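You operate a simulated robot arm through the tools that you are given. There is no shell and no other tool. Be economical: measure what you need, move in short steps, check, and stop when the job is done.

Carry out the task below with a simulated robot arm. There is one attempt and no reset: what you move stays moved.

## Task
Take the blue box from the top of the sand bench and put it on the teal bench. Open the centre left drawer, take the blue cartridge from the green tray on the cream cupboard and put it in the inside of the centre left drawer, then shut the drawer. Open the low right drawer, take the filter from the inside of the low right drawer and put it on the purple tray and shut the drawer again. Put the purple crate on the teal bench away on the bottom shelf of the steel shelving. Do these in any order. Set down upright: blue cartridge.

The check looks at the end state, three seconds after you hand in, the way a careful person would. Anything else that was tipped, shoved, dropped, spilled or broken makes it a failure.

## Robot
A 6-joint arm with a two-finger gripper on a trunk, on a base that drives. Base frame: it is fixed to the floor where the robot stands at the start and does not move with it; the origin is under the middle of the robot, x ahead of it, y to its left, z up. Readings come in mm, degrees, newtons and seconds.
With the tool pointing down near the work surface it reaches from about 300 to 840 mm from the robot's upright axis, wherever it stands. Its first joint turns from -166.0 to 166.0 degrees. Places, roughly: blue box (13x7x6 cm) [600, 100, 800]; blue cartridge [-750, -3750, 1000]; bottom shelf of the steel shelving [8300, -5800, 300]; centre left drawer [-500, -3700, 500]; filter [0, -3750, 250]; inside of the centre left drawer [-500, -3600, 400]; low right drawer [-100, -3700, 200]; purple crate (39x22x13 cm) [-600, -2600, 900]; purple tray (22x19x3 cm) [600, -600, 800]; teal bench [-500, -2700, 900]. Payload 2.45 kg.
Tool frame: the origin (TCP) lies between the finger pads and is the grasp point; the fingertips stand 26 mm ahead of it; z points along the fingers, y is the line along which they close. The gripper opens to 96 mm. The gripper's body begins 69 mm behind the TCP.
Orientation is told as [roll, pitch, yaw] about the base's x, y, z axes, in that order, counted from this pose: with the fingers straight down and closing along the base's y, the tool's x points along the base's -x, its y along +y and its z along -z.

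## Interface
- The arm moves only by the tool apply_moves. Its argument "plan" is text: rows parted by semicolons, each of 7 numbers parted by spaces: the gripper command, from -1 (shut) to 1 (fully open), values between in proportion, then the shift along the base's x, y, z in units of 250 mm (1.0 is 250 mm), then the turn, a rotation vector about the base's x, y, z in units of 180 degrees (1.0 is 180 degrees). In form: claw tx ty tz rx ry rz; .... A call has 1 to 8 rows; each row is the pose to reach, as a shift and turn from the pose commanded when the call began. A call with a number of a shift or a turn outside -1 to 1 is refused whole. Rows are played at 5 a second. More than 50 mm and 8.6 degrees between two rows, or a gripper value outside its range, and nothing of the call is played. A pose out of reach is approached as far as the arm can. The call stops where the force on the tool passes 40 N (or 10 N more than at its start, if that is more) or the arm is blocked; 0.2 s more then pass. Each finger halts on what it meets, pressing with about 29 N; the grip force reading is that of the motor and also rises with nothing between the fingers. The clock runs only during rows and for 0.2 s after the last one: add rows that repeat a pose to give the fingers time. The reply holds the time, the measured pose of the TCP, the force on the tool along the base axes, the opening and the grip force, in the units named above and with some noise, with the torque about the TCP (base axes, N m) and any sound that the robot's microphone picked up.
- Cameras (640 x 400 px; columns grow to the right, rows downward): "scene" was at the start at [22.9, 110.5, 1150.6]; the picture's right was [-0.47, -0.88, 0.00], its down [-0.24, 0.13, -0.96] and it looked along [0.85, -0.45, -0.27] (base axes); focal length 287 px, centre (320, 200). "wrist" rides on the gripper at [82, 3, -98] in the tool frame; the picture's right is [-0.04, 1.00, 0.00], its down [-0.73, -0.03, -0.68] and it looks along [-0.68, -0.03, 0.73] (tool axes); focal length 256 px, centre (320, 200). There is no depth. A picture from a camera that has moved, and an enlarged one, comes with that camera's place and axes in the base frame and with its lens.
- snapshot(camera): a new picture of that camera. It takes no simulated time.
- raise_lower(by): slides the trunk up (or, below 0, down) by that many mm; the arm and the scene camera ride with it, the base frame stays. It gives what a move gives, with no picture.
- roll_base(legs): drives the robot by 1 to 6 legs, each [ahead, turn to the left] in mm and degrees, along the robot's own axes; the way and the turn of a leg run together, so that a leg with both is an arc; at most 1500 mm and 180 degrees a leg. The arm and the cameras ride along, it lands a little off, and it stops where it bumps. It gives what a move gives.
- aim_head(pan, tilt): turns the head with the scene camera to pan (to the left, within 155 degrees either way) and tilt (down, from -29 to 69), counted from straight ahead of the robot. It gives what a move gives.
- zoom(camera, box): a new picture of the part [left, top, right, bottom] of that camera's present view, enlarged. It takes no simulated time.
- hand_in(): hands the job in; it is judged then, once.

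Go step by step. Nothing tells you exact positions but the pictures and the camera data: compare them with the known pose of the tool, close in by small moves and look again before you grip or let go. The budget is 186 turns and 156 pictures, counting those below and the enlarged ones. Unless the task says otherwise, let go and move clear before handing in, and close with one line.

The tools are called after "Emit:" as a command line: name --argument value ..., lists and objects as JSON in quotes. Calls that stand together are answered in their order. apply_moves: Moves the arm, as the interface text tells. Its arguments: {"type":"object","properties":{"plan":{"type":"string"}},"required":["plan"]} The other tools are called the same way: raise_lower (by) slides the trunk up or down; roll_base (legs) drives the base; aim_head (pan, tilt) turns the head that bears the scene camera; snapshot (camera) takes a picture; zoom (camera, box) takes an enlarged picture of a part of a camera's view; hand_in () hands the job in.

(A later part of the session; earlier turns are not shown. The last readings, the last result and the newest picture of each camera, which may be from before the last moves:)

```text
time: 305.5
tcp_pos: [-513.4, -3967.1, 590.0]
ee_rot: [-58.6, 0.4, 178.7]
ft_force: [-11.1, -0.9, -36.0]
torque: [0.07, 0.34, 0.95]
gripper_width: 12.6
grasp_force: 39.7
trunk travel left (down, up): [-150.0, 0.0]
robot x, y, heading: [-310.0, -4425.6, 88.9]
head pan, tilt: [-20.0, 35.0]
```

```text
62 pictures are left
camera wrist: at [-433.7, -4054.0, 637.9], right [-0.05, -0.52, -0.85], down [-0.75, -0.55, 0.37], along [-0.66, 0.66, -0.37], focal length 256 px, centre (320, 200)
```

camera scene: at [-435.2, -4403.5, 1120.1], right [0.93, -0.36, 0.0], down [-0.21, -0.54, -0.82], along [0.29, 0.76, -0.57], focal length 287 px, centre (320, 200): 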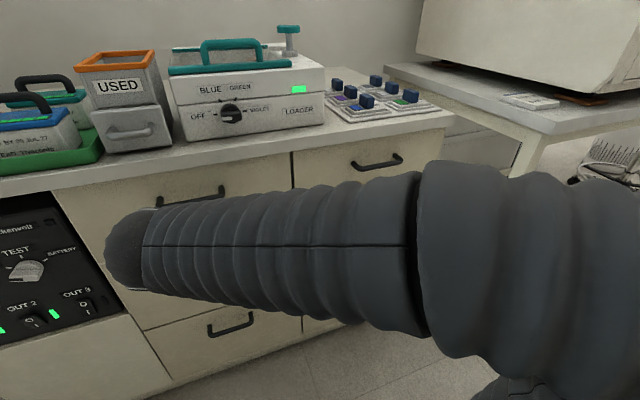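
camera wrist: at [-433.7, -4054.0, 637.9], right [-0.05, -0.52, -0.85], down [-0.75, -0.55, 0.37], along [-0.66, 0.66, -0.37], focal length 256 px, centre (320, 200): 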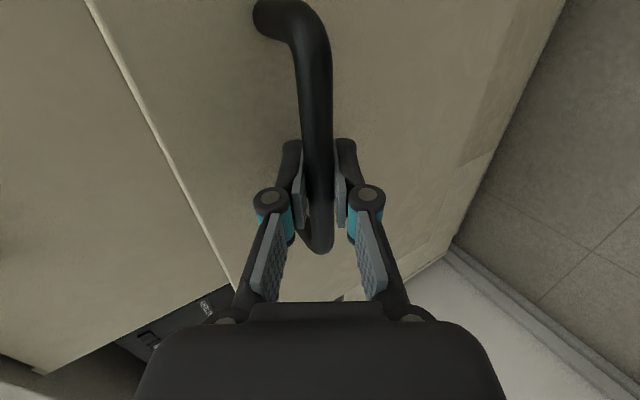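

The drawer is sliding. I'll ease the vertical force and keep pulling.

Emit:
apply_moves --plan "-1 0.01 0 -0.025 0 0 0; -1 0.015 -0.04 -0.028 0 0 0; -1 0.015 -0.09 -0.025 -0.02 0 0; -1 0.015 -0.14 -0.022 -0.04 0 0; -1 0.015 -0.19 -0.02 -0.06 0 0; -1 0.015 -0.24 -0.018 -0.08 0 0; -1 0.015 -0.29 -0.018 -0.08 0 0; -1 0.015 -0.34 -0.018 -0.08 0 0"

Emit:
snapshot --camera "wrist"

Emit:
aim_head --pan 30 --tilt 45

Emit:
snapshot --camera "scene"

```text
time: 307.3
tcp_pos: [-515.5, -4043.6, 589.5]
ee_rot: [-44.1, 1.1, 178.1]
ft_force: [29.7, -1.3, -17.3]
torque: [0.01, -0.79, 0.63]
gripper_width: 12.8
grasp_force: 39.4
out of reach, approached as far as the arm can: row 2, 3, 4, 5, 7, 8
trunk travel left (down, up): [-150.0, 0.0]
robot x, y, heading: [-310.7, -4428.8, 88.6]
head pan, tilt: [-20.0, 35.0]
```

```text
61 pictures are left
camera wrist: at [-435.6, -4117.6, 658.2], right [-0.05, -0.72, -0.7], down [-0.76, -0.43, 0.49], along [-0.65, 0.55, -0.52], focal length 256 px, centre (320, 200)
```

wrist: 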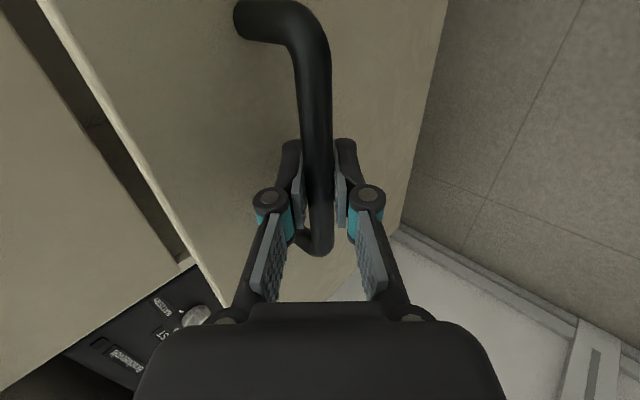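

```text
time: 308.4
tcp_pos: [-518.0, -4042.1, 589.9]
ee_rot: [-44.2, 0.8, 178.6]
ft_force: [11.7, -0.8, -42.6]
torque: [0.02, -0.24, 0.2]
gripper_width: 12.6
grasp_force: 39.2
trunk travel left (down, up): [-150.0, 0.0]
robot x, y, heading: [-306.1, -4424.5, 89.0]
head pan, tilt: [30.0, 45.0]
```

```text
60 pictures are left
camera scene: at [-506.5, -4413.3, 1105.0], right [0.88, 0.48, 0.0], down [0.34, -0.62, -0.71], along [-0.34, 0.62, -0.71], focal length 287 px, centre (320, 200)
```

scene: 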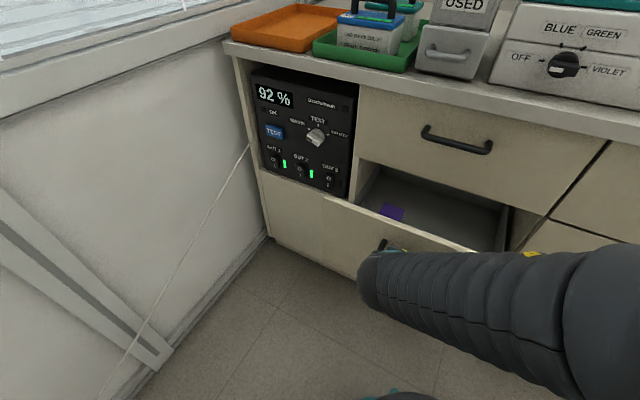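

The drawer is open about 170 mm, with items visible inside. I'll open the fingers and back off the handle.

Emit:
apply_moves --plan "-0.6 0 0 0 0 0 0; -0.2 0 0 -0.01 0 0 0; 0 0 0 -0.01 0 0 0; 0 -0.03 -0.04 0.03 0 0 0; 0 -0.06 -0.08 0.08 0 0 0; 0 -0.1 -0.12 0.13 0 0 0; 0 -0.14 -0.15 0.2 0 0 0; 0 -0.18 -0.15 0.3 0 0 0"

Emit:
snapshot --camera "wrist"

```text
time: 310.2
tcp_pos: [-564.1, -4080.4, 669.7]
ee_rot: [-44.5, 0.7, 178.6]
ft_force: [-0.1, 0.4, 0.5]
torque: [0.0, -0.01, 0.03]
gripper_width: 47.8
grasp_force: 0.0
trunk travel left (down, up): [-150.0, 0.0]
robot x, y, heading: [-310.1, -4427.4, 88.7]
head pan, tilt: [30.0, 45.0]
```

```text
59 pictures are left
camera wrist: at [-484.3, -4154.2, 736.3], right [-0.05, -0.71, -0.7], down [-0.75, -0.44, 0.5], along [-0.66, 0.55, -0.51], focal length 256 px, centre (320, 200)
```

wrist: 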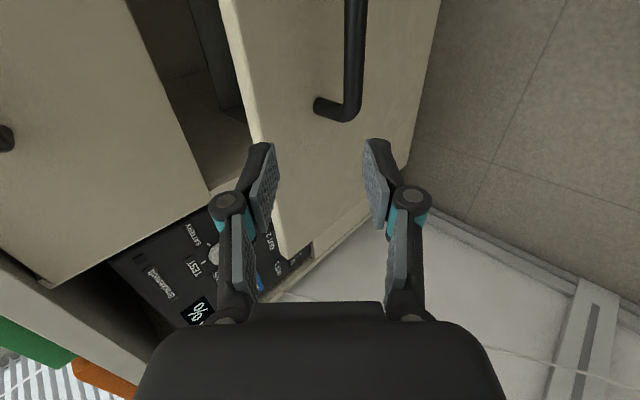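

The tool is clear of the handle. Now I'll look closely at the tray with the cartridges and into the drawer.

Emit:
zoom --camera "scene" --box '[220, 0, 540, 200]'

Emit:
aim_head --pan 30 --tilt 20

Emit:
zoom --camera "scene" --box '[200, 80, 480, 255]'

```text
2.00 times, centred on (380, 100) of scene
camera zoom: at [-506.3, -4414.4, 1105.2], right [0.88, 0.48, 0.0], down [0.34, -0.62, -0.71], along [-0.34, 0.62, -0.71], focal length 574 px, centre (200, 400)
```

zoom: 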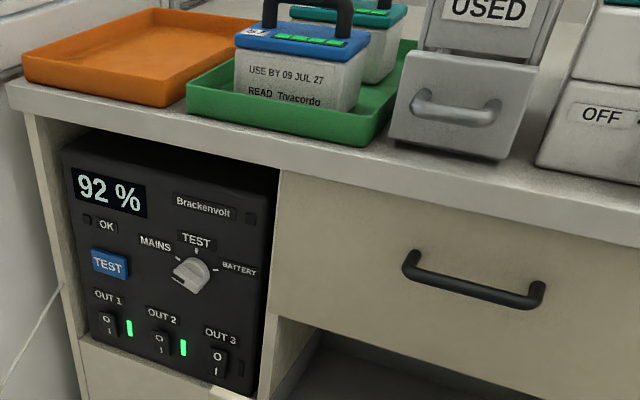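

```text
time: 311.1
tcp_pos: [-564.9, -4080.1, 667.1]
ee_rot: [-44.7, 0.6, 178.7]
ft_force: [0.3, -0.5, 0.3]
torque: [0.0, 0.0, 0.0]
gripper_width: 48.1
grasp_force: 0.0
trunk travel left (down, up): [-150.0, 0.0]
robot x, y, heading: [-306.6, -4426.2, 88.8]
head pan, tilt: [30.0, 20.0]
```

```text
2.29 times, centred on (340, 168) of scene
camera zoom: at [-512.0, -4404.1, 1143.8], right [0.88, 0.48, 0.0], down [0.17, -0.3, -0.94], along [-0.45, 0.82, -0.34], focal length 656 px, centre (274, 274)
```

zoom: 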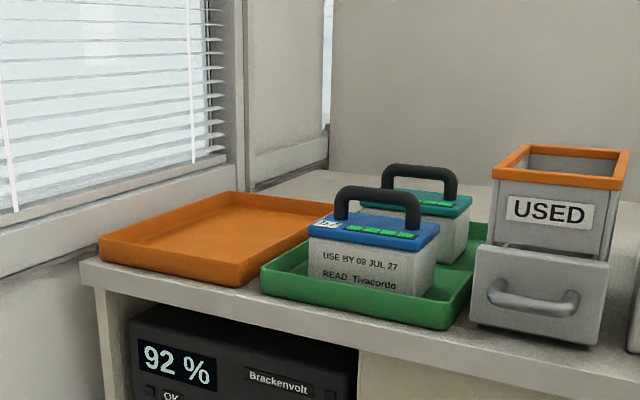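

The blue cartridge's handle bar runs along x near (−742, −3757, 995), the drawer interior is open about 150 mm, and other items sit inside. To grip the handle with a vertical tool I must stand closer, near (−745, −4225). First I'll bring the tool upright, raised and tucked in.

Emit:
apply_moves --plan "0 0.05 -0.03 0.16 -0.035 0 0; 0 0.1 -0.03 0.32 -0.07 0 0; 0 0.15 -0.03 0.48 -0.105 0 0; 0 0.25 -0.03 0.6 -0.14 0 0; 0 0.35 -0.03 0.72 -0.175 0 0; 0 0.45 -0.03 0.84 -0.21 0 0; 0 0.6 -0.03 0.92 -0.247 0 0; 0 0.75 -0.03 0.96 -0.247 0 0"

Emit:
snapshot --camera "wrist"

Emit:
aim_head --pan 15 --tilt 50

Emit:
snapshot --camera "scene"

```text
time: 312.9
tcp_pos: [-377.3, -4088.0, 909.5]
ee_rot: [0.0, 1.5, 179.5]
ft_force: [0.0, -1.2, -0.3]
torque: [0.0, 0.01, -0.03]
gripper_width: 48.2
grasp_force: 0.0
trunk travel left (down, up): [-150.0, 0.0]
robot x, y, heading: [-307.9, -4426.2, 88.8]
head pan, tilt: [30.0, 20.0]
```

```text
56 pictures are left
camera wrist: at [-296.6, -4092.0, 1008.2], right [-0.05, -1.0, 0.0], down [-0.75, 0.04, 0.66], along [-0.66, 0.03, -0.75], focal length 256 px, centre (320, 200)
```

wrist: 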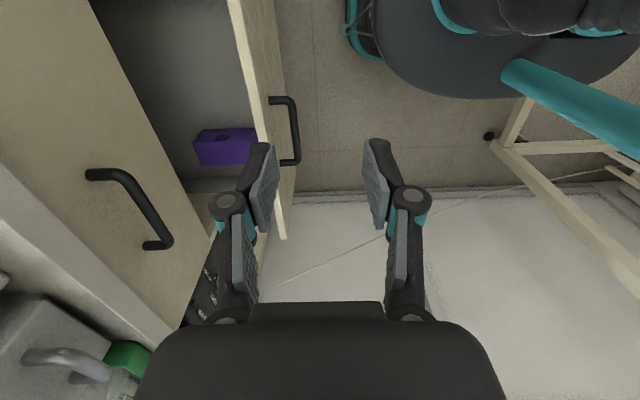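

```text
time: 313.9
tcp_pos: [-376.8, -4086.8, 908.6]
ee_rot: [-0.1, 1.4, 179.4]
ft_force: [0.1, 0.8, 0.0]
torque: [0.01, -0.02, 0.0]
gripper_width: 47.9
grasp_force: 0.1
trunk travel left (down, up): [-150.0, 0.0]
robot x, y, heading: [-309.5, -4424.8, 88.6]
head pan, tilt: [15.0, 50.0]
```

```text
55 pictures are left
camera scene: at [-485.5, -4410.8, 1098.4], right [0.97, 0.24, 0.0], down [0.18, -0.74, -0.64], along [-0.15, 0.62, -0.77], focal length 287 px, centre (320, 200)
```

scene: 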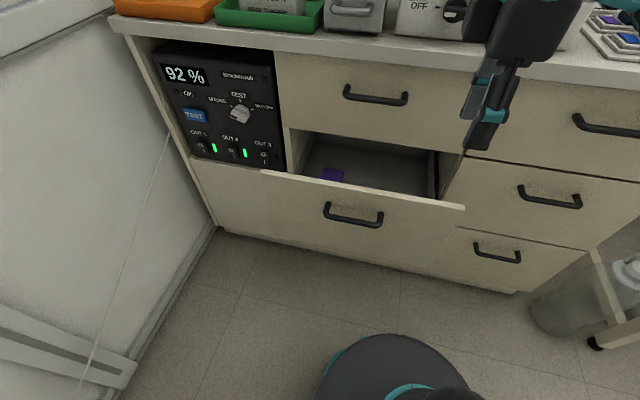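

The drawer holds just a purple block near x≈−590, so there's room for the cartridge at about (−390, −3922). I'll reposition by turning right and reversing, so the arm stays clear of the wall and counter.

Emit:
roll_base --legs '[[0, -114], [-482, 0]]'

Emit:
roll_base --legs '[[0, 114]]'

Emit:
aim_head --pan 0 --tilt 30

Emit:
snapshot --camera "scene"

Emit:
snapshot --camera "wrist"

```text
time: 321.5
tcp_pos: [-410.6, -4299.1, 907.6]
ee_rot: [-0.1, 1.5, 66.2]
ft_force: [-0.6, -1.0, -0.1]
torque: [0.01, -0.01, 0.01]
gripper_width: 48.0
grasp_force: 0.0
trunk travel left (down, up): [-150.0, 0.0]
robot x, y, heading: [-749.2, -4229.2, -24.6]
head pan, tilt: [15.0, 50.0]
```

```text
time: 326.6
tcp_pos: [-816.8, -3887.1, 907.7]
ee_rot: [-0.1, 1.4, 179.3]
ft_force: [-0.3, 0.0, 0.2]
torque: [0.02, 0.03, 0.0]
gripper_width: 47.9
grasp_force: 0.1
trunk travel left (down, up): [-150.0, 0.0]
robot x, y, heading: [-752.4, -4227.1, 88.7]
head pan, tilt: [15.0, 50.0]
```

```text
time: 327.4
tcp_pos: [-815.9, -3888.1, 908.5]
ee_rot: [-0.1, 1.5, 179.2]
ft_force: [0.3, 0.0, 0.0]
torque: [-0.01, 0.03, 0.0]
gripper_width: 47.9
grasp_force: 0.1
trunk travel left (down, up): [-150.0, 0.0]
robot x, y, heading: [-747.5, -4230.5, 88.7]
head pan, tilt: [0.0, 30.0]
```

```text
54 pictures are left
camera scene: at [-906.0, -4194.6, 1127.8], right [1.0, -0.03, 0.0], down [-0.01, -0.5, -0.87], along [0.02, 0.87, -0.5], focal length 287 px, centre (320, 200)
```

scene: 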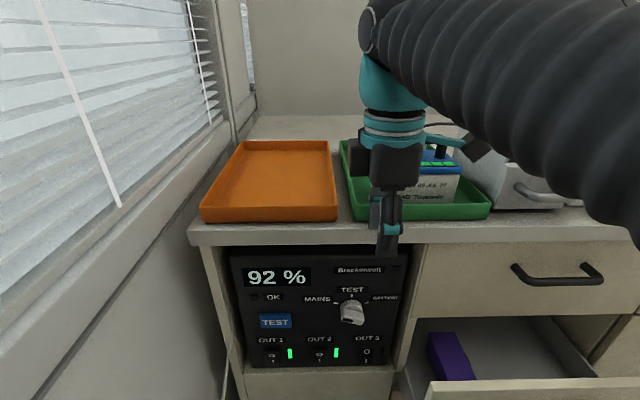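

```text
53 pictures are left
camera wrist: at [-736.6, -3892.4, 1007.9], right [-0.05, -1.0, 0.0], down [-0.75, 0.04, 0.66], along [-0.66, 0.04, -0.75], focal length 256 px, centre (320, 200)
```

wrist: 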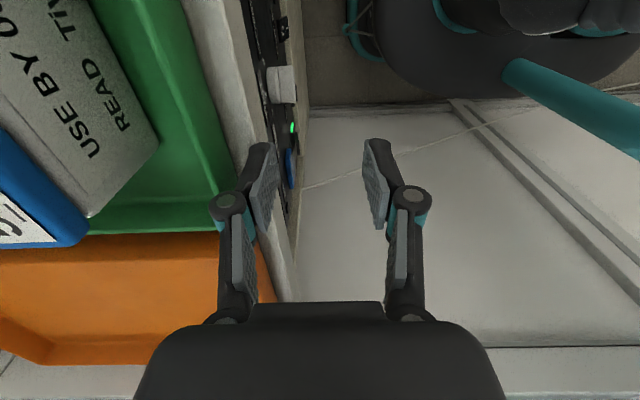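

I'm in position. I'll raise the tool with a 32° tilt and open fingers so the far finger can pass over the handle bar, then look.

Emit:
apply_moves --plan "0.4 0.05 -0.02 0.1 0.03 0 0; 0.8 0.1 -0.04 0.2 0.06 0 0; 1 0.15 -0.04 0.3 0.09 0 0; 1 0.2 -0.04 0.4 0.12 0 0; 1 0.25 -0.04 0.48 0.15 0 0; 1 0.296 -0.04 0.52 0.178 0 0; 1 0.296 -0.04 0.52 0.178 0 0"

Emit:
roll_base --legs '[[50, 0]]'

Emit:
snapshot --camera "scene"

Emit:
snapshot --camera "wrist"

```text
time: 329.0
tcp_pos: [-741.8, -3896.5, 1038.9]
ee_rot: [-32.2, 0.9, 178.6]
ft_force: [0.5, -0.4, -0.6]
torque: [-0.02, 0.0, 0.03]
gripper_width: 95.9
grasp_force: 0.0
trunk travel left (down, up): [-150.0, 0.0]
robot x, y, heading: [-749.9, -4228.3, 88.4]
head pan, tilt: [0.0, 30.0]
```

```text
time: 330.0
tcp_pos: [-739.5, -3846.4, 1038.9]
ee_rot: [-32.2, 0.8, 178.6]
ft_force: [0.6, 0.3, 0.3]
torque: [0.0, -0.04, -0.01]
gripper_width: 96.0
grasp_force: 0.0
trunk travel left (down, up): [-150.0, 0.0]
robot x, y, heading: [-747.1, -4180.6, 88.3]
head pan, tilt: [0.0, 30.0]
```

```text
52 pictures are left
camera scene: at [-904.6, -4144.9, 1127.9], right [1.0, -0.03, 0.0], down [-0.01, -0.5, -0.87], along [0.02, 0.87, -0.5], focal length 287 px, centre (320, 200)
```

scene: 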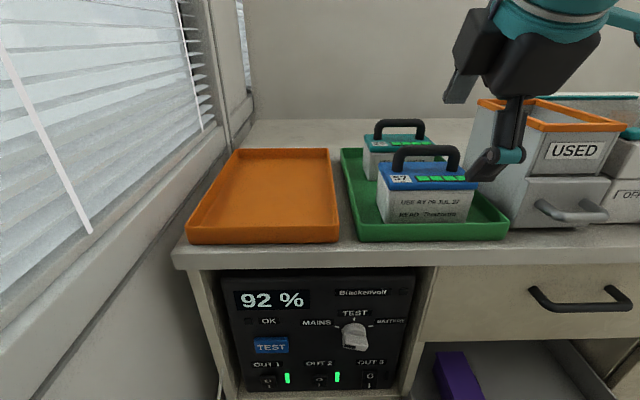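

```text
51 pictures are left
camera wrist: at [-659.6, -3904.4, 1120.6], right [-0.05, -0.84, -0.53], down [-0.75, -0.32, 0.58], along [-0.66, 0.43, -0.62], focal length 256 px, centre (320, 200)
```

wrist: 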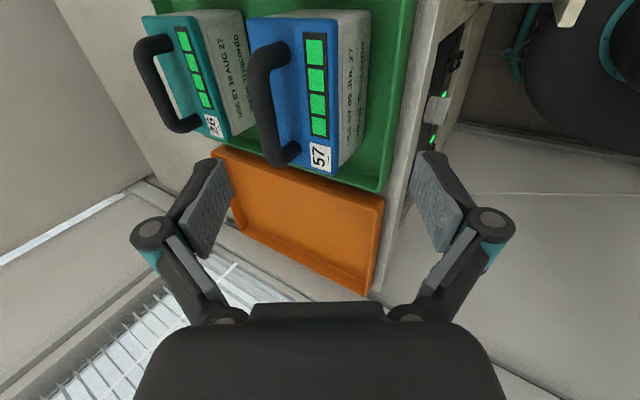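

The bar triangulates to about (−738, −3752, 975), with the plate below at z≈930. I'll move over the bar and straighten the tool.

Emit:
apply_moves --plan "1 0 0.17 0 0 0 0; 1 0 0.34 0 0 0 0; 1 0 0.35 -0.03 -0.04 0 0; 1 0 0.36 -0.07 -0.085 0 0; 1 0 0.37 -0.12 -0.13 0 0; 1 0 0.376 -0.16 -0.178 0 0; 1 0 0.376 -0.17 -0.178 0 0; 1 0 0.376 -0.17 -0.178 0 0"

Emit:
snapshot --camera "wrist"

Emit:
snapshot --camera "scene"

```text
time: 331.8
tcp_pos: [-739.8, -3752.6, 995.7]
ee_rot: [0.0, 1.6, 179.0]
ft_force: [0.5, -0.1, -0.8]
torque: [-0.01, 0.01, -0.01]
gripper_width: 95.7
grasp_force: 0.0
trunk travel left (down, up): [-150.0, 0.0]
robot x, y, heading: [-747.8, -4179.1, 88.6]
head pan, tilt: [0.0, 30.0]
```

```text
50 pictures are left
camera wrist: at [-660.0, -3757.9, 1095.2], right [-0.05, -1.0, 0.0], down [-0.75, 0.04, 0.66], along [-0.66, 0.04, -0.75], focal length 256 px, centre (320, 200)
```

wrist: 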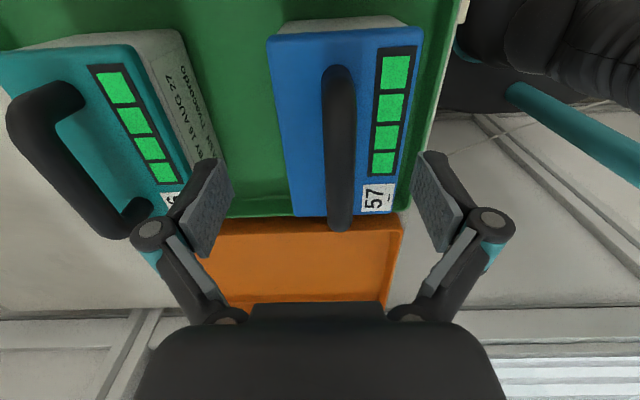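

```text
49 pictures are left
camera scene: at [-904.6, -4144.8, 1127.9], right [1.0, -0.03, 0.0], down [-0.01, -0.5, -0.87], along [0.02, 0.87, -0.5], focal length 287 px, centre (320, 200)
```

scene: 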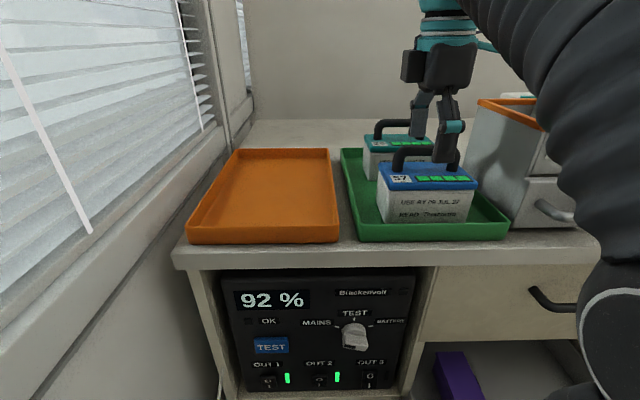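

The bar is about 10 mm towards the robot from centre. I'll shift, lower to z≈983, and close.

Emit:
apply_moves --plan "0.5 0 -0.04 0 0 0 0; 0.3 0 -0.04 -0.025 0 0 0; 0.3 0 -0.04 -0.05 0 0 0; 0.3 0 -0.04 -0.05 0 0 0; -0.2 0 -0.04 -0.05 0 0 0; -0.6 0 -0.04 -0.05 0 0 0; -1 0 -0.04 -0.05 0 0 0; -1 0 -0.04 -0.05 0 0 0"

Emit:
snapshot --camera "wrist"

```text
time: 333.6
tcp_pos: [-738.1, -3762.6, 984.4]
ee_rot: [-0.1, 1.5, 179.1]
ft_force: [-1.0, 0.5, 0.0]
torque: [0.02, 0.07, 0.0]
gripper_width: 14.3
grasp_force: 29.1
trunk travel left (down, up): [-150.0, 0.0]
robot x, y, heading: [-747.8, -4177.2, 88.6]
head pan, tilt: [0.0, 30.0]
```

```text
48 pictures are left
camera wrist: at [-659.2, -3768.0, 1083.6], right [-0.06, -1.0, 0.0], down [-0.75, 0.04, 0.66], along [-0.66, 0.04, -0.75], focal length 256 px, centre (320, 200)
```

wrist: 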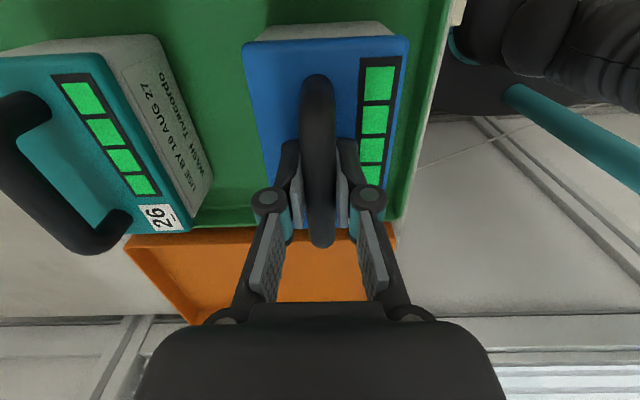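

Gripped the handle at 14 mm. I'll lift slowly and see how high it goes.

Emit:
apply_moves --plan "-1 0 0 0.02 0 0 0; -1 0 0 0.05 0 0 0; -1 0 0 0.08 0 0 0; -1 0 0 0.11 0 0 0; -1 0 0 0.14 0 0 0; -1 0 0 0.14 0 0 0"

Emit:
snapshot --camera "scene"

```text
time: 335.0
tcp_pos: [-739.5, -3763.5, 1010.9]
ee_rot: [-0.1, 1.5, 179.1]
ft_force: [0.4, 0.2, -4.2]
torque: [0.03, -0.04, 0.01]
gripper_width: 14.3
grasp_force: 29.6
out of reach, approached as far as the arm can: row 5, 6
trunk travel left (down, up): [-150.0, 0.0]
robot x, y, heading: [-749.6, -4176.9, 88.5]
head pan, tilt: [0.0, 30.0]
```

```text
47 pictures are left
camera scene: at [-904.6, -4144.7, 1127.9], right [1.0, -0.03, 0.0], down [-0.01, -0.5, -0.87], along [0.02, 0.87, -0.5], focal length 287 px, centre (320, 200)
```

scene: 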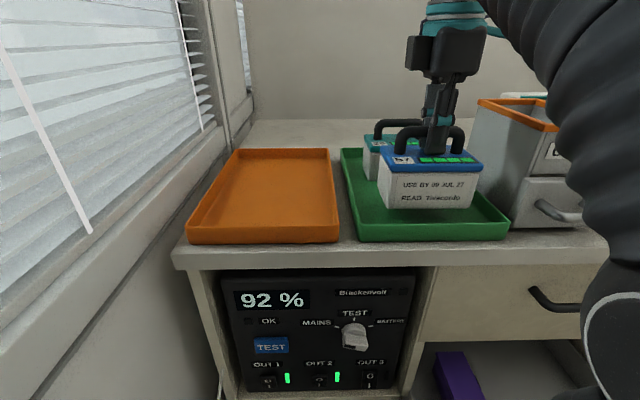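

Emit:
zoom --camera "scene" --box '[330, 110, 530, 250]'

```text
2.86 times, centred on (430, 180) of scene
camera zoom: at [-904.6, -4144.7, 1127.9], right [1.0, -0.03, 0.0], down [-0.01, -0.5, -0.87], along [0.02, 0.87, -0.5], focal length 819 px, centre (6, 257)
```

zoom: 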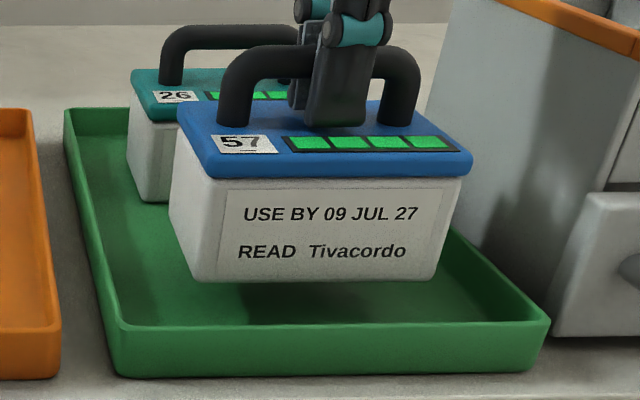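

The bottom clears the tray rim by only a few millimetres. I'll tilt the near edge up about 8° first, then back the base so the height stays constant.

Emit:
apply_moves --plan "-1 0 0 0 -0.015 0 0; -1 0 0 0 -0.03 0 0; -1 0 0 0 -0.045 0 0; -1 0 0 0 -0.045 0 0"

Emit:
zoom --camera "scene" --box '[330, 110, 530, 250]'

```text
time: 335.7
tcp_pos: [-739.3, -3769.0, 980.9]
ee_rot: [4.9, 1.6, 179.3]
ft_force: [-0.1, -2.1, 14.9]
torque: [0.47, 0.19, -0.05]
gripper_width: 14.3
grasp_force: 29.0
out of reach, approached as far as the arm can: row 1, 2, 3
trunk travel left (down, up): [-150.0, 0.0]
robot x, y, heading: [-747.7, -4176.8, 88.5]
head pan, tilt: [0.0, 30.0]
stopped in row 3: the force on the tool passed its limit at 64 N (the readings are from after the stop); the commanded pose is now the measured one
```

```text
2.86 times, centred on (430, 180) of scene
camera zoom: at [-904.7, -4145.6, 1128.1], right [1.0, -0.03, 0.0], down [-0.01, -0.5, -0.87], along [0.02, 0.87, -0.5], focal length 819 px, centre (6, 257)
```

zoom: 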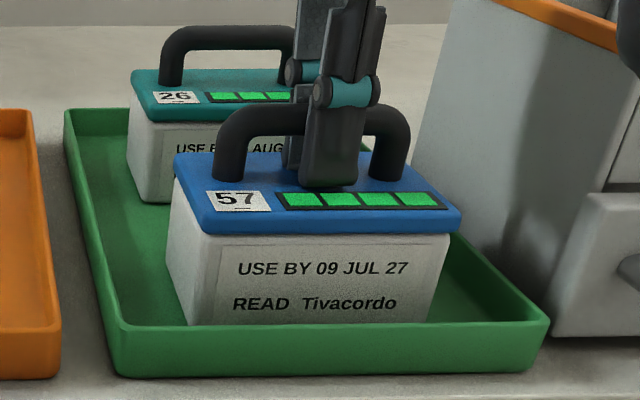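

That tilt costs height, so forward tilt must gain it. The cartridge is back flat in its tray; I'll loosen, re-grip with the tool tilted about 10° forward, and lift again.

Emit:
apply_moves --plan "-0.4 0 0 0 0 0 0; -0.1 0 0 0.012 0 0 0; -0.1 0 0 0.012 0.03 0 0; -0.1 0 0 0.012 0.06 0 0; -0.1 0 0 0.012 0.083 0 0; -0.6 0 0 0.012 0.083 0 0; -1 0 0 0.012 0.083 0 0; -1 0 0 0.012 0.083 0 0"

Emit:
snapshot --camera "wrist"

```text
time: 337.5
tcp_pos: [-738.2, -3767.3, 984.9]
ee_rot: [-10.0, 1.3, 178.9]
ft_force: [-0.6, 8.9, 25.0]
torque: [-0.22, 0.23, -0.07]
gripper_width: 14.5
grasp_force: 29.4
trunk travel left (down, up): [-150.0, 0.0]
robot x, y, heading: [-746.6, -4180.1, 88.6]
head pan, tilt: [0.0, 30.0]
```

```text
44 pictures are left
camera wrist: at [-659.0, -3789.6, 1081.7], right [-0.05, -0.98, -0.17], down [-0.75, -0.07, 0.66], along [-0.66, 0.17, -0.73], focal length 256 px, centre (320, 200)
```

wrist: 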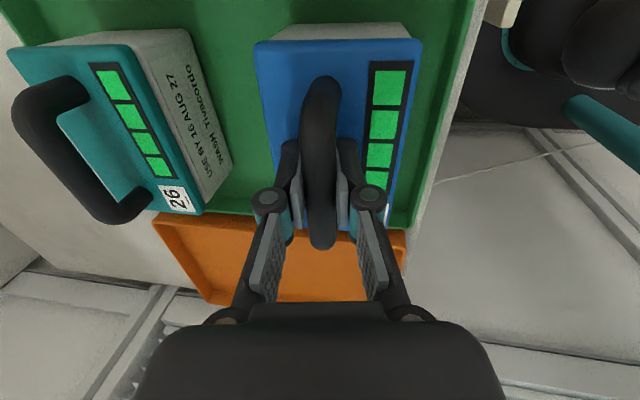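

Re-gripped with a 10° forward tilt. I'll lift again.

Emit:
apply_moves --plan "-1 0 0 0.03 0 0 0; -1 0 0 0.06 0 0 0; -1 0 0 0.09 0 0 0; -1 0 0 0.12 0 0 0; -1 0 0 0.15 0 0 0; -1 0 0 0.18 0 0 0; -1 0 0 0.2 0 0 0; -1 0 0 0.2 0 0 0"

Emit:
zoom --camera "scene" --box '[330, 100, 530, 250]'

```text
time: 339.3
tcp_pos: [-737.9, -3768.0, 1034.8]
ee_rot: [-9.9, 1.3, 178.9]
ft_force: [-0.4, 0.3, -5.6]
torque: [0.02, -0.02, 0.01]
gripper_width: 14.4
grasp_force: 29.6
trunk travel left (down, up): [-150.0, 0.0]
robot x, y, heading: [-747.4, -4177.1, 88.5]
head pan, tilt: [0.0, 30.0]
```

```text
2.67 times, centred on (430, 175) of scene
camera zoom: at [-904.6, -4144.7, 1127.8], right [1.0, -0.03, 0.0], down [-0.01, -0.5, -0.87], along [0.02, 0.87, -0.5], focal length 765 px, centre (27, 267)
```

zoom: 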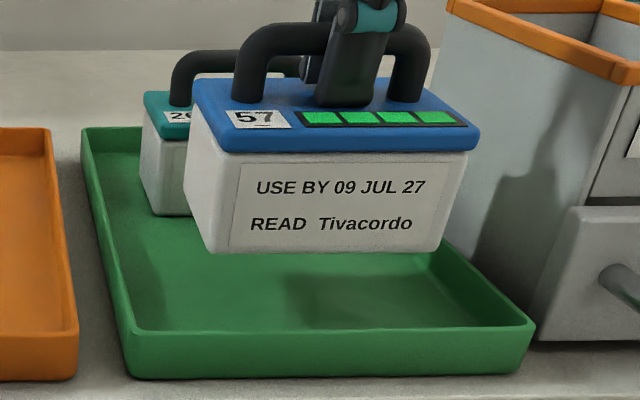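

The cartridge is well clear of the tray. I'll back the base 200 mm and then swing over the open drawer.

Emit:
roll_base --legs '[[-200, 0]]'

Emit:
apply_moves --plan "-1 0.14 0.02 -0.04 0 0 0; -1 0.28 0.04 -0.08 0 0 0; -1 0.42 0.06 -0.12 0 0 0; -1 0.56 0.08 -0.16 0 0 0; -1 0.7 0.1 -0.2 0 0 0; -1 0.84 0.12 -0.24 0 0 0; -1 0.98 0.14 -0.28 0 0 0; -1 0.98 0.14 -0.28 0 0 0"

Emit:
aim_head --pan -10 --tilt 40

Emit:
snapshot --camera "scene"

```text
time: 340.9
tcp_pos: [-742.8, -3972.7, 1033.9]
ee_rot: [-9.8, 1.3, 178.6]
ft_force: [-0.4, 0.4, -4.7]
torque: [0.01, -0.03, 0.02]
gripper_width: 14.2
grasp_force: 29.0
trunk travel left (down, up): [-150.0, 0.0]
robot x, y, heading: [-753.2, -4380.4, 88.2]
head pan, tilt: [0.0, 30.0]
```

```text
time: 342.7
tcp_pos: [-497.4, -3935.5, 964.1]
ee_rot: [-9.8, 1.3, 178.6]
ft_force: [-0.1, 0.4, -4.8]
torque: [0.0, -0.06, 0.01]
gripper_width: 14.1
grasp_force: 29.2
trunk travel left (down, up): [-150.0, 0.0]
robot x, y, heading: [-757.6, -4381.9, 88.3]
head pan, tilt: [0.0, 30.0]
```

```text
time: 343.4
tcp_pos: [-497.6, -3936.7, 962.7]
ee_rot: [-9.8, 1.3, 178.5]
ft_force: [-0.7, 0.6, -3.9]
torque: [-0.01, -0.01, 0.0]
gripper_width: 14.2
grasp_force: 29.2
trunk travel left (down, up): [-150.0, 0.0]
robot x, y, heading: [-755.1, -4381.8, 88.1]
head pan, tilt: [-10.0, 40.0]
```

```text
42 pictures are left
camera scene: at [-895.7, -4354.4, 1112.6], right [0.98, -0.2, 0.0], down [-0.13, -0.63, -0.77], along [0.16, 0.75, -0.64], focal length 287 px, centre (320, 200)
```

scene: 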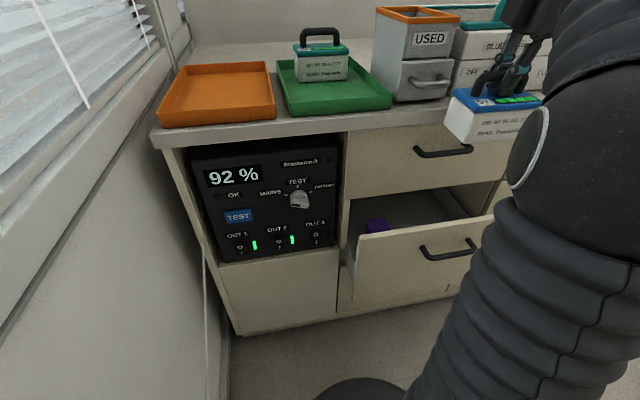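

Next I'll shift right to x≈−393 and lower to just above the drawer front, then check alignment.

Emit:
apply_moves --plan "-1 0.14 0.01 0 0 0 0; -1 0.28 0.01 -0.04 0 0 0; -1 0.418 0.01 -0.12 0 0 0; -1 0.418 0.01 -0.25 0 0 0; -1 0.418 0.01 -0.4 0 0 0; -1 0.418 0.01 -0.55 0 0 0; -1 0.418 0.01 -0.68 0 0 0; -1 0.418 0.01 -0.68 0 0 0"

Emit:
snapshot --camera "wrist"

Emit:
aim_head --pan -35 --tilt 40

Emit:
snapshot --camera "scene"

```text
time: 345.2
tcp_pos: [-394.2, -3932.6, 791.9]
ee_rot: [-9.7, 1.3, 178.6]
ft_force: [-1.1, -0.2, -4.6]
torque: [0.0, -0.03, 0.01]
gripper_width: 14.2
grasp_force: 29.0
trunk travel left (down, up): [-150.0, 0.0]
robot x, y, heading: [-752.3, -4380.6, 88.3]
head pan, tilt: [-10.0, 40.0]
```

```text
41 pictures are left
camera wrist: at [-315.3, -3954.5, 890.0], right [-0.06, -0.98, -0.17], down [-0.75, -0.07, 0.66], along [-0.66, 0.17, -0.73], focal length 256 px, centre (320, 200)
```

wrist: 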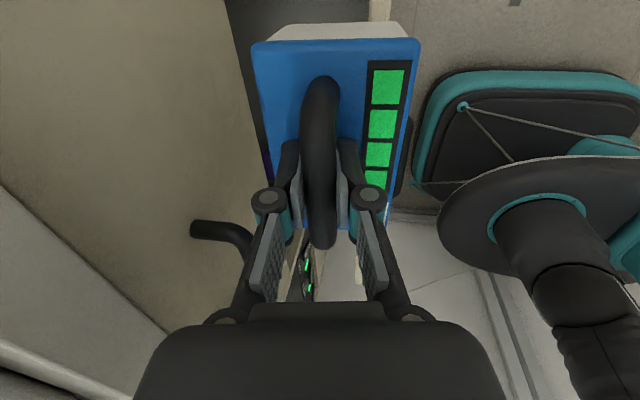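

```text
time: 346.1
tcp_pos: [-395.0, -3931.8, 792.5]
ee_rot: [-9.8, 1.3, 178.6]
ft_force: [-0.3, -0.6, -4.2]
torque: [-0.02, 0.01, -0.01]
gripper_width: 14.4
grasp_force: 29.3
trunk travel left (down, up): [-150.0, 0.0]
robot x, y, heading: [-753.5, -4378.0, 88.5]
head pan, tilt: [-35.0, 40.0]
```

```text
40 pictures are left
camera scene: at [-862.1, -4369.6, 1112.5], right [0.8, -0.6, 0.0], down [-0.39, -0.51, -0.77], along [0.46, 0.61, -0.64], focal length 287 px, centre (320, 200)
```

scene: 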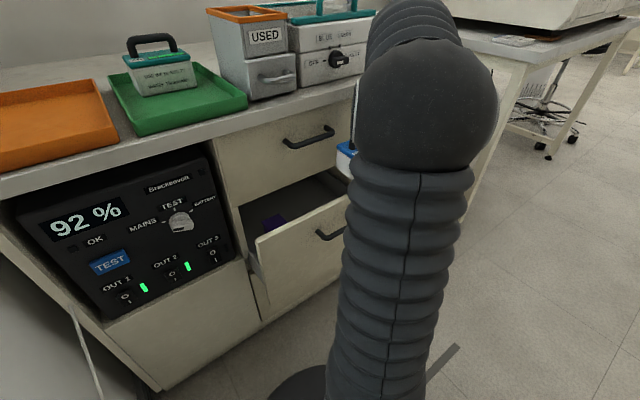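

The drawer front now reads nearer, at y≈−3955, so the opening is about 120 mm; the cartridge (about 84 mm deep) still fits. I'll move it over the middle of the opening and dip its bottom just below the drawer rim to check.

Emit:
apply_moves --plan "-1 0.034 0 0 0 0 0; -1 0.034 0.08 0 0 0 0; -1 0.034 0.158 0 0 0 0; -1 0.034 0.158 -0.05 0 0 0; -1 0.034 0.158 -0.1 0 0 0; -1 0.034 0.158 -0.15 0 0 0; -1 0.034 0.158 -0.2 0 0 0; -1 0.034 0.158 -0.2 0 0 0"

Emit:
snapshot --camera "wrist"

Emit:
snapshot --camera "scene"

```text
time: 347.9
tcp_pos: [-386.0, -3894.8, 742.1]
ee_rot: [-9.8, 1.3, 178.5]
ft_force: [-0.4, 0.8, -4.4]
torque: [0.06, -0.01, 0.0]
gripper_width: 14.1
grasp_force: 29.0
trunk travel left (down, up): [-150.0, 0.0]
robot x, y, heading: [-753.2, -4382.4, 88.0]
head pan, tilt: [-35.0, 40.0]
```

```text
39 pictures are left
camera wrist: at [-305.1, -3917.3, 840.6], right [-0.06, -0.98, -0.17], down [-0.75, -0.07, 0.66], along [-0.66, 0.17, -0.73], focal length 256 px, centre (320, 200)
```

wrist: 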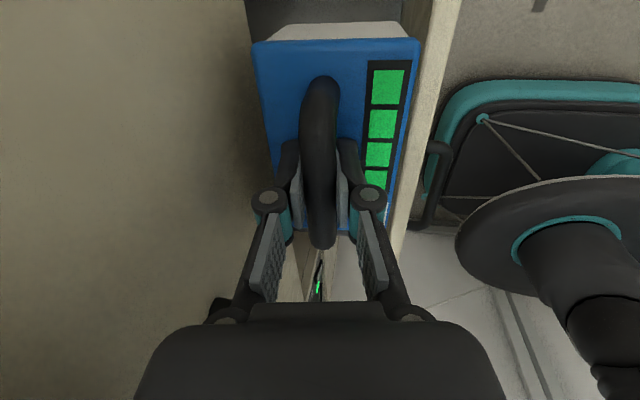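

```text
38 pictures are left
camera scene: at [-862.0, -4369.6, 1112.5], right [0.8, -0.6, 0.0], down [-0.39, -0.51, -0.77], along [0.46, 0.61, -0.64], focal length 287 px, centre (320, 200)
```

scene: 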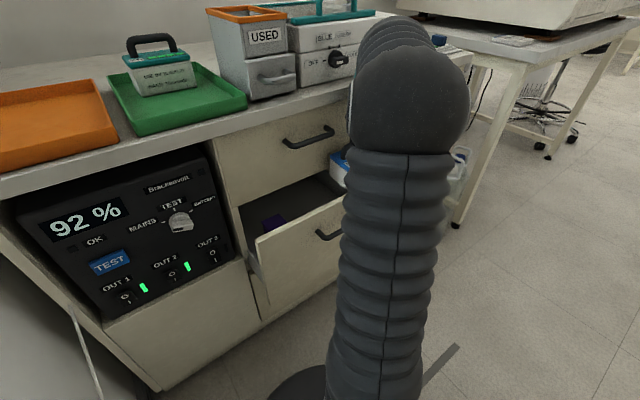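

The cartridge is inside the opening with about 10 mm to the drawer front. I'll shift 8 mm inward and lower it gently to the floor.

Emit:
apply_moves --plan "-1 0 0.032 0 0 0 0; -1 0 0.032 -0.07 0 0 0; -1 0 0.032 -0.14 0 0 0; -1 0 0.032 -0.21 0 0 0; -1 0 0.032 -0.27 0 0 0; -1 0 0.032 -0.32 0 0 0; -1 0 0.032 -0.36 0 0 0; -1 0 0.032 -0.39 0 0 0"

Emit:
snapshot --camera "wrist"

```text
time: 349.7
tcp_pos: [-384.4, -3885.6, 646.5]
ee_rot: [-9.8, 1.3, 178.6]
ft_force: [-0.8, -0.1, -4.5]
torque: [0.02, -0.02, -0.01]
gripper_width: 14.1
grasp_force: 29.4
trunk travel left (down, up): [-150.0, 0.0]
robot x, y, heading: [-756.7, -4379.3, 88.4]
head pan, tilt: [-35.0, 40.0]
```

```text
37 pictures are left
camera wrist: at [-304.9, -3908.7, 743.3], right [-0.06, -0.98, -0.17], down [-0.75, -0.07, 0.66], along [-0.66, 0.17, -0.73], focal length 256 px, centre (320, 200)
```

wrist: 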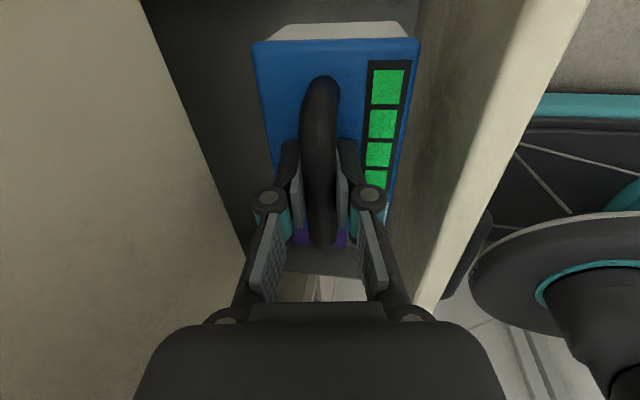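

Emit:
apply_moves --plan "-1 0 0 -0.04 0 0 0; -1 0 0 -0.08 0 0 0; -1 0 0 -0.11 0 0 0; -1 0 0 -0.14 0 0 0; -1 0 0 -0.17 0 0 0; -1 0 0 -0.2 0 0 0; -1 0 0 -0.22 0 0 0"

Emit:
snapshot --camera "wrist"

```text
time: 351.3
tcp_pos: [-383.9, -3886.4, 590.5]
ee_rot: [-9.8, 1.3, 178.5]
ft_force: [0.4, -0.7, -3.9]
torque: [-0.01, -0.03, 0.04]
gripper_width: 14.3
grasp_force: 28.9
trunk travel left (down, up): [-150.0, 0.0]
robot x, y, heading: [-755.0, -4383.5, 88.2]
head pan, tilt: [-35.0, 40.0]
```

```text
36 pictures are left
camera wrist: at [-304.6, -3908.7, 688.7], right [-0.06, -0.98, -0.17], down [-0.75, -0.07, 0.66], along [-0.66, 0.17, -0.73], focal length 256 px, centre (320, 200)
```

wrist: 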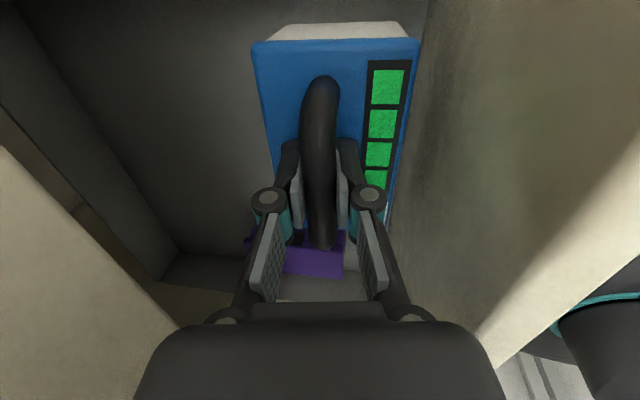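

There's still no contact at z≈590, and the gripper body is level with the drawer front's top edge. I'll centre it in the gap and continue in very small steps.

Emit:
apply_moves --plan "-1 0 0.02 0 0 0 0; -1 0 0.04 0 0 0 0; -1 0 0.04 -0.03 0 0 0; -1 0 0.04 -0.06 0 0 0; -1 0 0.04 -0.09 0 0 0; -1 0 0.04 -0.12 0 0 0; -1 0 0.04 -0.15 0 0 0; -1 0 0.04 -0.18 0 0 0"

Emit:
snapshot --camera "wrist"

```text
time: 353.1
tcp_pos: [-384.3, -3877.3, 545.9]
ee_rot: [-9.8, 1.3, 178.6]
ft_force: [-0.6, 0.1, -4.1]
torque: [0.05, -0.02, -0.05]
gripper_width: 14.3
grasp_force: 29.6
trunk travel left (down, up): [-150.0, 0.0]
robot x, y, heading: [-750.8, -4379.3, 88.1]
head pan, tilt: [-35.0, 40.0]
```

```text
35 pictures are left
camera wrist: at [-305.0, -3898.9, 643.5], right [-0.06, -0.98, -0.17], down [-0.75, -0.07, 0.66], along [-0.66, 0.17, -0.73], focal length 256 px, centre (320, 200)
```

wrist: 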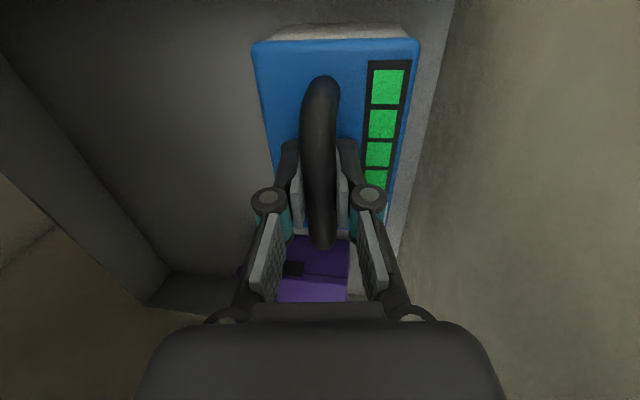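

Emit:
apply_moves --plan "-1 0 0 -0.02 0 0 0; -1 0 0 -0.04 0 0 0; -1 0 0 -0.06 0 0 0; -1 0 0 -0.08 0 0 0; -1 0 0 -0.1 0 0 0; -1 0 0 -0.12 0 0 0; -1 0 0 -0.14 0 0 0"

```text
time: 354.6
tcp_pos: [-383.2, -3873.0, 522.3]
ee_rot: [-10.4, 1.7, 178.5]
ft_force: [-3.1, 0.5, 18.7]
torque: [-0.48, 1.18, 0.02]
gripper_width: 14.3
grasp_force: 29.4
trunk travel left (down, up): [-150.0, 0.0]
robot x, y, heading: [-754.1, -4384.1, 88.2]
head pan, tilt: [-35.0, 40.0]
stopped in row 7: the force on the tool passed its limit at 45 N (the readings are from after the stop); the commanded pose is now the measured one
```

Contact with the drawer floor. I'll open the fingers a little and rise straight up.

Emit:
apply_moves --plan "-0.5 0 0 0.01 0 0 0; -0.3 0 0 0.01 0 0 0; -0.3 0 0 0.01 0 0 0; -0.3 0 0 0.05 0 0 0; -0.3 0 0 0.12 0 0 0; -0.3 0 0 0.22 0 0 0; -0.3 0 0 0.34 0 0 0; -0.3 0 0 0.46 0 0 0"

Emit:
snapshot --camera "wrist"

```text
time: 356.4
tcp_pos: [-385.4, -3874.1, 636.3]
ee_rot: [-10.3, 1.5, 178.6]
ft_force: [-0.2, 0.0, -0.1]
torque: [0.03, 0.01, 0.0]
gripper_width: 33.4
grasp_force: 0.0
trunk travel left (down, up): [-150.0, 0.0]
robot x, y, heading: [-755.1, -4383.9, 88.4]
head pan, tilt: [-35.0, 40.0]
```

```text
34 pictures are left
camera wrist: at [-305.7, -3896.6, 732.7], right [-0.06, -0.98, -0.18], down [-0.75, -0.07, 0.65], along [-0.65, 0.17, -0.74], focal length 256 px, centre (320, 200)
```

wrist: 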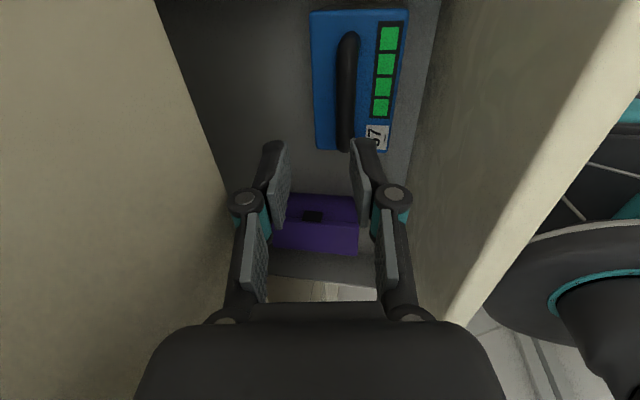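

The blue cartridge stands upright in the drawer. I'll rise out and prepare to push the drawer shut.

Emit:
apply_moves --plan "-0.3 0 -0.03 0.12 0 0 0; -0.3 0 -0.06 0.26 0 0 0; -0.3 0 -0.08 0.4 0 0 0; -0.5 0 -0.08 0.54 0 0 0; -1 0 -0.08 0.68 0 0 0; -1 0 -0.15 0.8 0 0 0; -1 0 -0.3 0.84 0 0 0; -1 0 -0.46 0.84 0 0 0"

Emit:
apply_moves --plan "-1 -0.06 -0.05 -0.05 0.045 0 0; -1 -0.12 -0.1 -0.1 0.09 0 0; -1 -0.18 -0.14 -0.15 0.135 0 0; -1 -0.24 -0.16 -0.2 0.18 0 0; -1 -0.32 -0.16 -0.25 0.225 0 0; -1 -0.4 -0.16 -0.3 0.27 0 0; -1 -0.46 -0.16 -0.34 0.278 0 0; -1 -0.46 -0.16 -0.34 0.278 0 0"

Emit:
snapshot --camera "wrist"

```text
time: 358.1
tcp_pos: [-384.4, -3989.9, 847.7]
ee_rot: [-10.1, 1.4, 178.5]
ft_force: [1.0, -0.2, -1.4]
torque: [-0.02, 0.02, -0.04]
gripper_width: 0.0
grasp_force: 28.7
trunk travel left (down, up): [-150.0, 0.0]
robot x, y, heading: [-753.3, -4380.9, 87.9]
head pan, tilt: [-35.0, 40.0]
```

```text
time: 359.9
tcp_pos: [-541.0, -3986.3, 819.8]
ee_rot: [-57.7, -2.7, 177.0]
ft_force: [0.4, -0.8, 0.1]
torque: [0.01, -0.02, -0.02]
gripper_width: 0.0
grasp_force: 28.2
out of reach, approached as far as the arm can: row 5, 6, 7, 8
trunk travel left (down, up): [-150.0, 0.0]
robot x, y, heading: [-754.0, -4381.8, 87.9]
head pan, tilt: [-35.0, 40.0]
```

```text
33 pictures are left
camera wrist: at [-460.9, -4074.7, 865.2], right [-0.11, -0.53, -0.84], down [-0.74, -0.52, 0.42], along [-0.66, 0.67, -0.34], focal length 256 px, centre (320, 200)
```

wrist: 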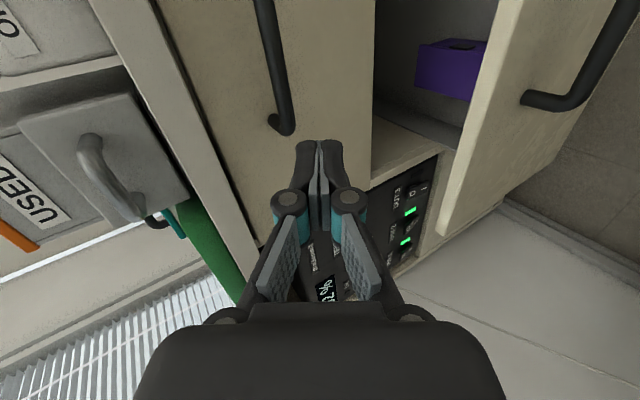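

The tilted tool is near its inner reach limit. I'll back the base 40 mm and lower in front of the drawer face.

Emit:
roll_base --legs '[[-40, 0]]'

Emit:
apply_moves --plan "-1 0.03 -0.02 -0.1 -0.024 0 0; -1 0.07 -0.04 -0.24 -0.048 0 0; -1 0.11 -0.05 -0.38 -0.072 0 0; -1 0.14 -0.05 -0.52 -0.072 0 0; -1 0.14 -0.05 -0.66 -0.072 0 0; -1 0.14 -0.05 -0.7 -0.072 0 0; -1 0.14 -0.05 -0.7 -0.072 0 0"

Emit:
snapshot --camera "wrist"

```text
time: 360.8
tcp_pos: [-544.5, -4024.3, 819.1]
ee_rot: [-57.5, -3.0, 177.2]
ft_force: [-0.6, -0.2, -0.4]
torque: [0.0, 0.02, 0.02]
gripper_width: 0.2
grasp_force: 28.6
trunk travel left (down, up): [-150.0, 0.0]
robot x, y, heading: [-753.5, -4423.2, 88.2]
head pan, tilt: [-35.0, 40.0]
```

```text
time: 362.4
tcp_pos: [-533.2, -4018.1, 691.5]
ee_rot: [-43.3, -2.3, 175.8]
ft_force: [-0.9, -0.2, -0.3]
torque: [0.01, 0.03, 0.01]
gripper_width: 0.0
grasp_force: 28.6
out of reach, approached as far as the arm can: row 4, 5, 6, 7
trunk travel left (down, up): [-150.0, 0.0]
robot x, y, heading: [-756.1, -4426.3, 88.1]
head pan, tilt: [-35.0, 40.0]
```

```text
32 pictures are left
camera wrist: at [-452.9, -4093.8, 757.6], right [-0.12, -0.72, -0.68], down [-0.74, -0.39, 0.54], along [-0.66, 0.57, -0.49], focal length 256 px, centre (320, 200)
```

wrist: 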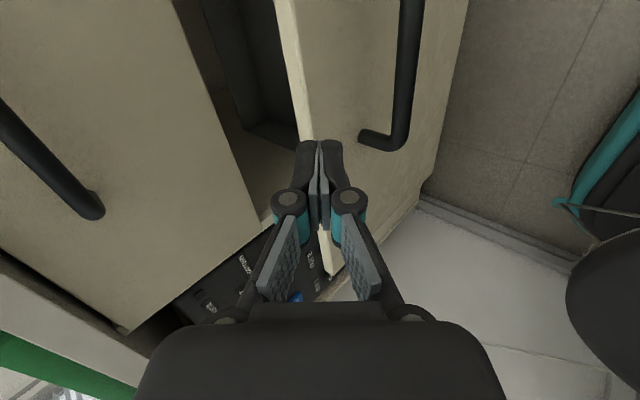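

The fingertips are just above the drawer front's edge. I'll lower the trunk 50 mm so they face it, then push by driving forward.

Emit:
raise_lower --by -50

Emit:
snapshot --camera "wrist"

```text
time: 363.4
tcp_pos: [-532.5, -4018.0, 642.8]
ee_rot: [-43.3, -2.3, 175.9]
ft_force: [-0.2, 0.0, 0.2]
torque: [0.0, 0.02, 0.02]
gripper_width: 0.0
grasp_force: 28.3
trunk travel left (down, up): [-100.0, 50.0]
robot x, y, heading: [-754.7, -4418.5, 88.4]
head pan, tilt: [-35.0, 40.0]
```

```text
31 pictures are left
camera wrist: at [-452.8, -4093.8, 707.9], right [-0.12, -0.72, -0.68], down [-0.74, -0.39, 0.54], along [-0.66, 0.57, -0.49], focal length 256 px, centre (320, 200)
```

wrist: 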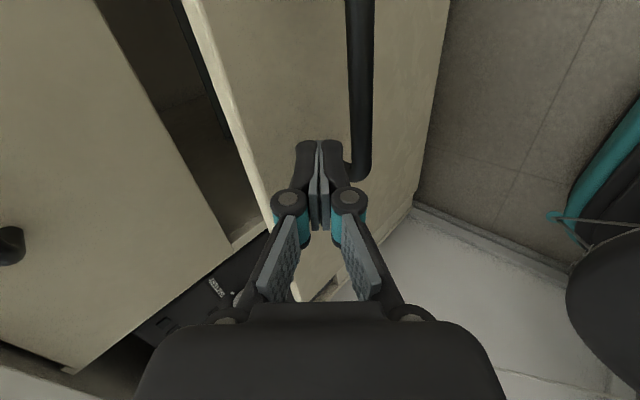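

Emit:
roll_base --legs '[[130, 0]]'

Emit:
snapshot --camera "wrist"

```text
time: 364.6
tcp_pos: [-528.1, -3888.2, 642.8]
ee_rot: [-43.3, -2.3, 175.8]
ft_force: [-0.2, -0.2, -0.8]
torque: [-0.01, -0.02, 0.0]
gripper_width: 0.3
grasp_force: 28.4
trunk travel left (down, up): [-100.0, 50.0]
robot x, y, heading: [-750.8, -4290.3, 88.2]
head pan, tilt: [-35.0, 40.0]
```

```text
30 pictures are left
camera wrist: at [-448.1, -3962.8, 707.9], right [-0.12, -0.72, -0.68], down [-0.74, -0.39, 0.54], along [-0.66, 0.57, -0.49], focal length 256 px, centre (320, 200)
```

wrist: 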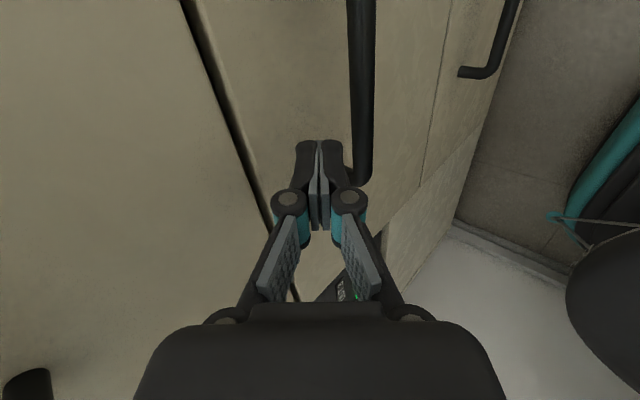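

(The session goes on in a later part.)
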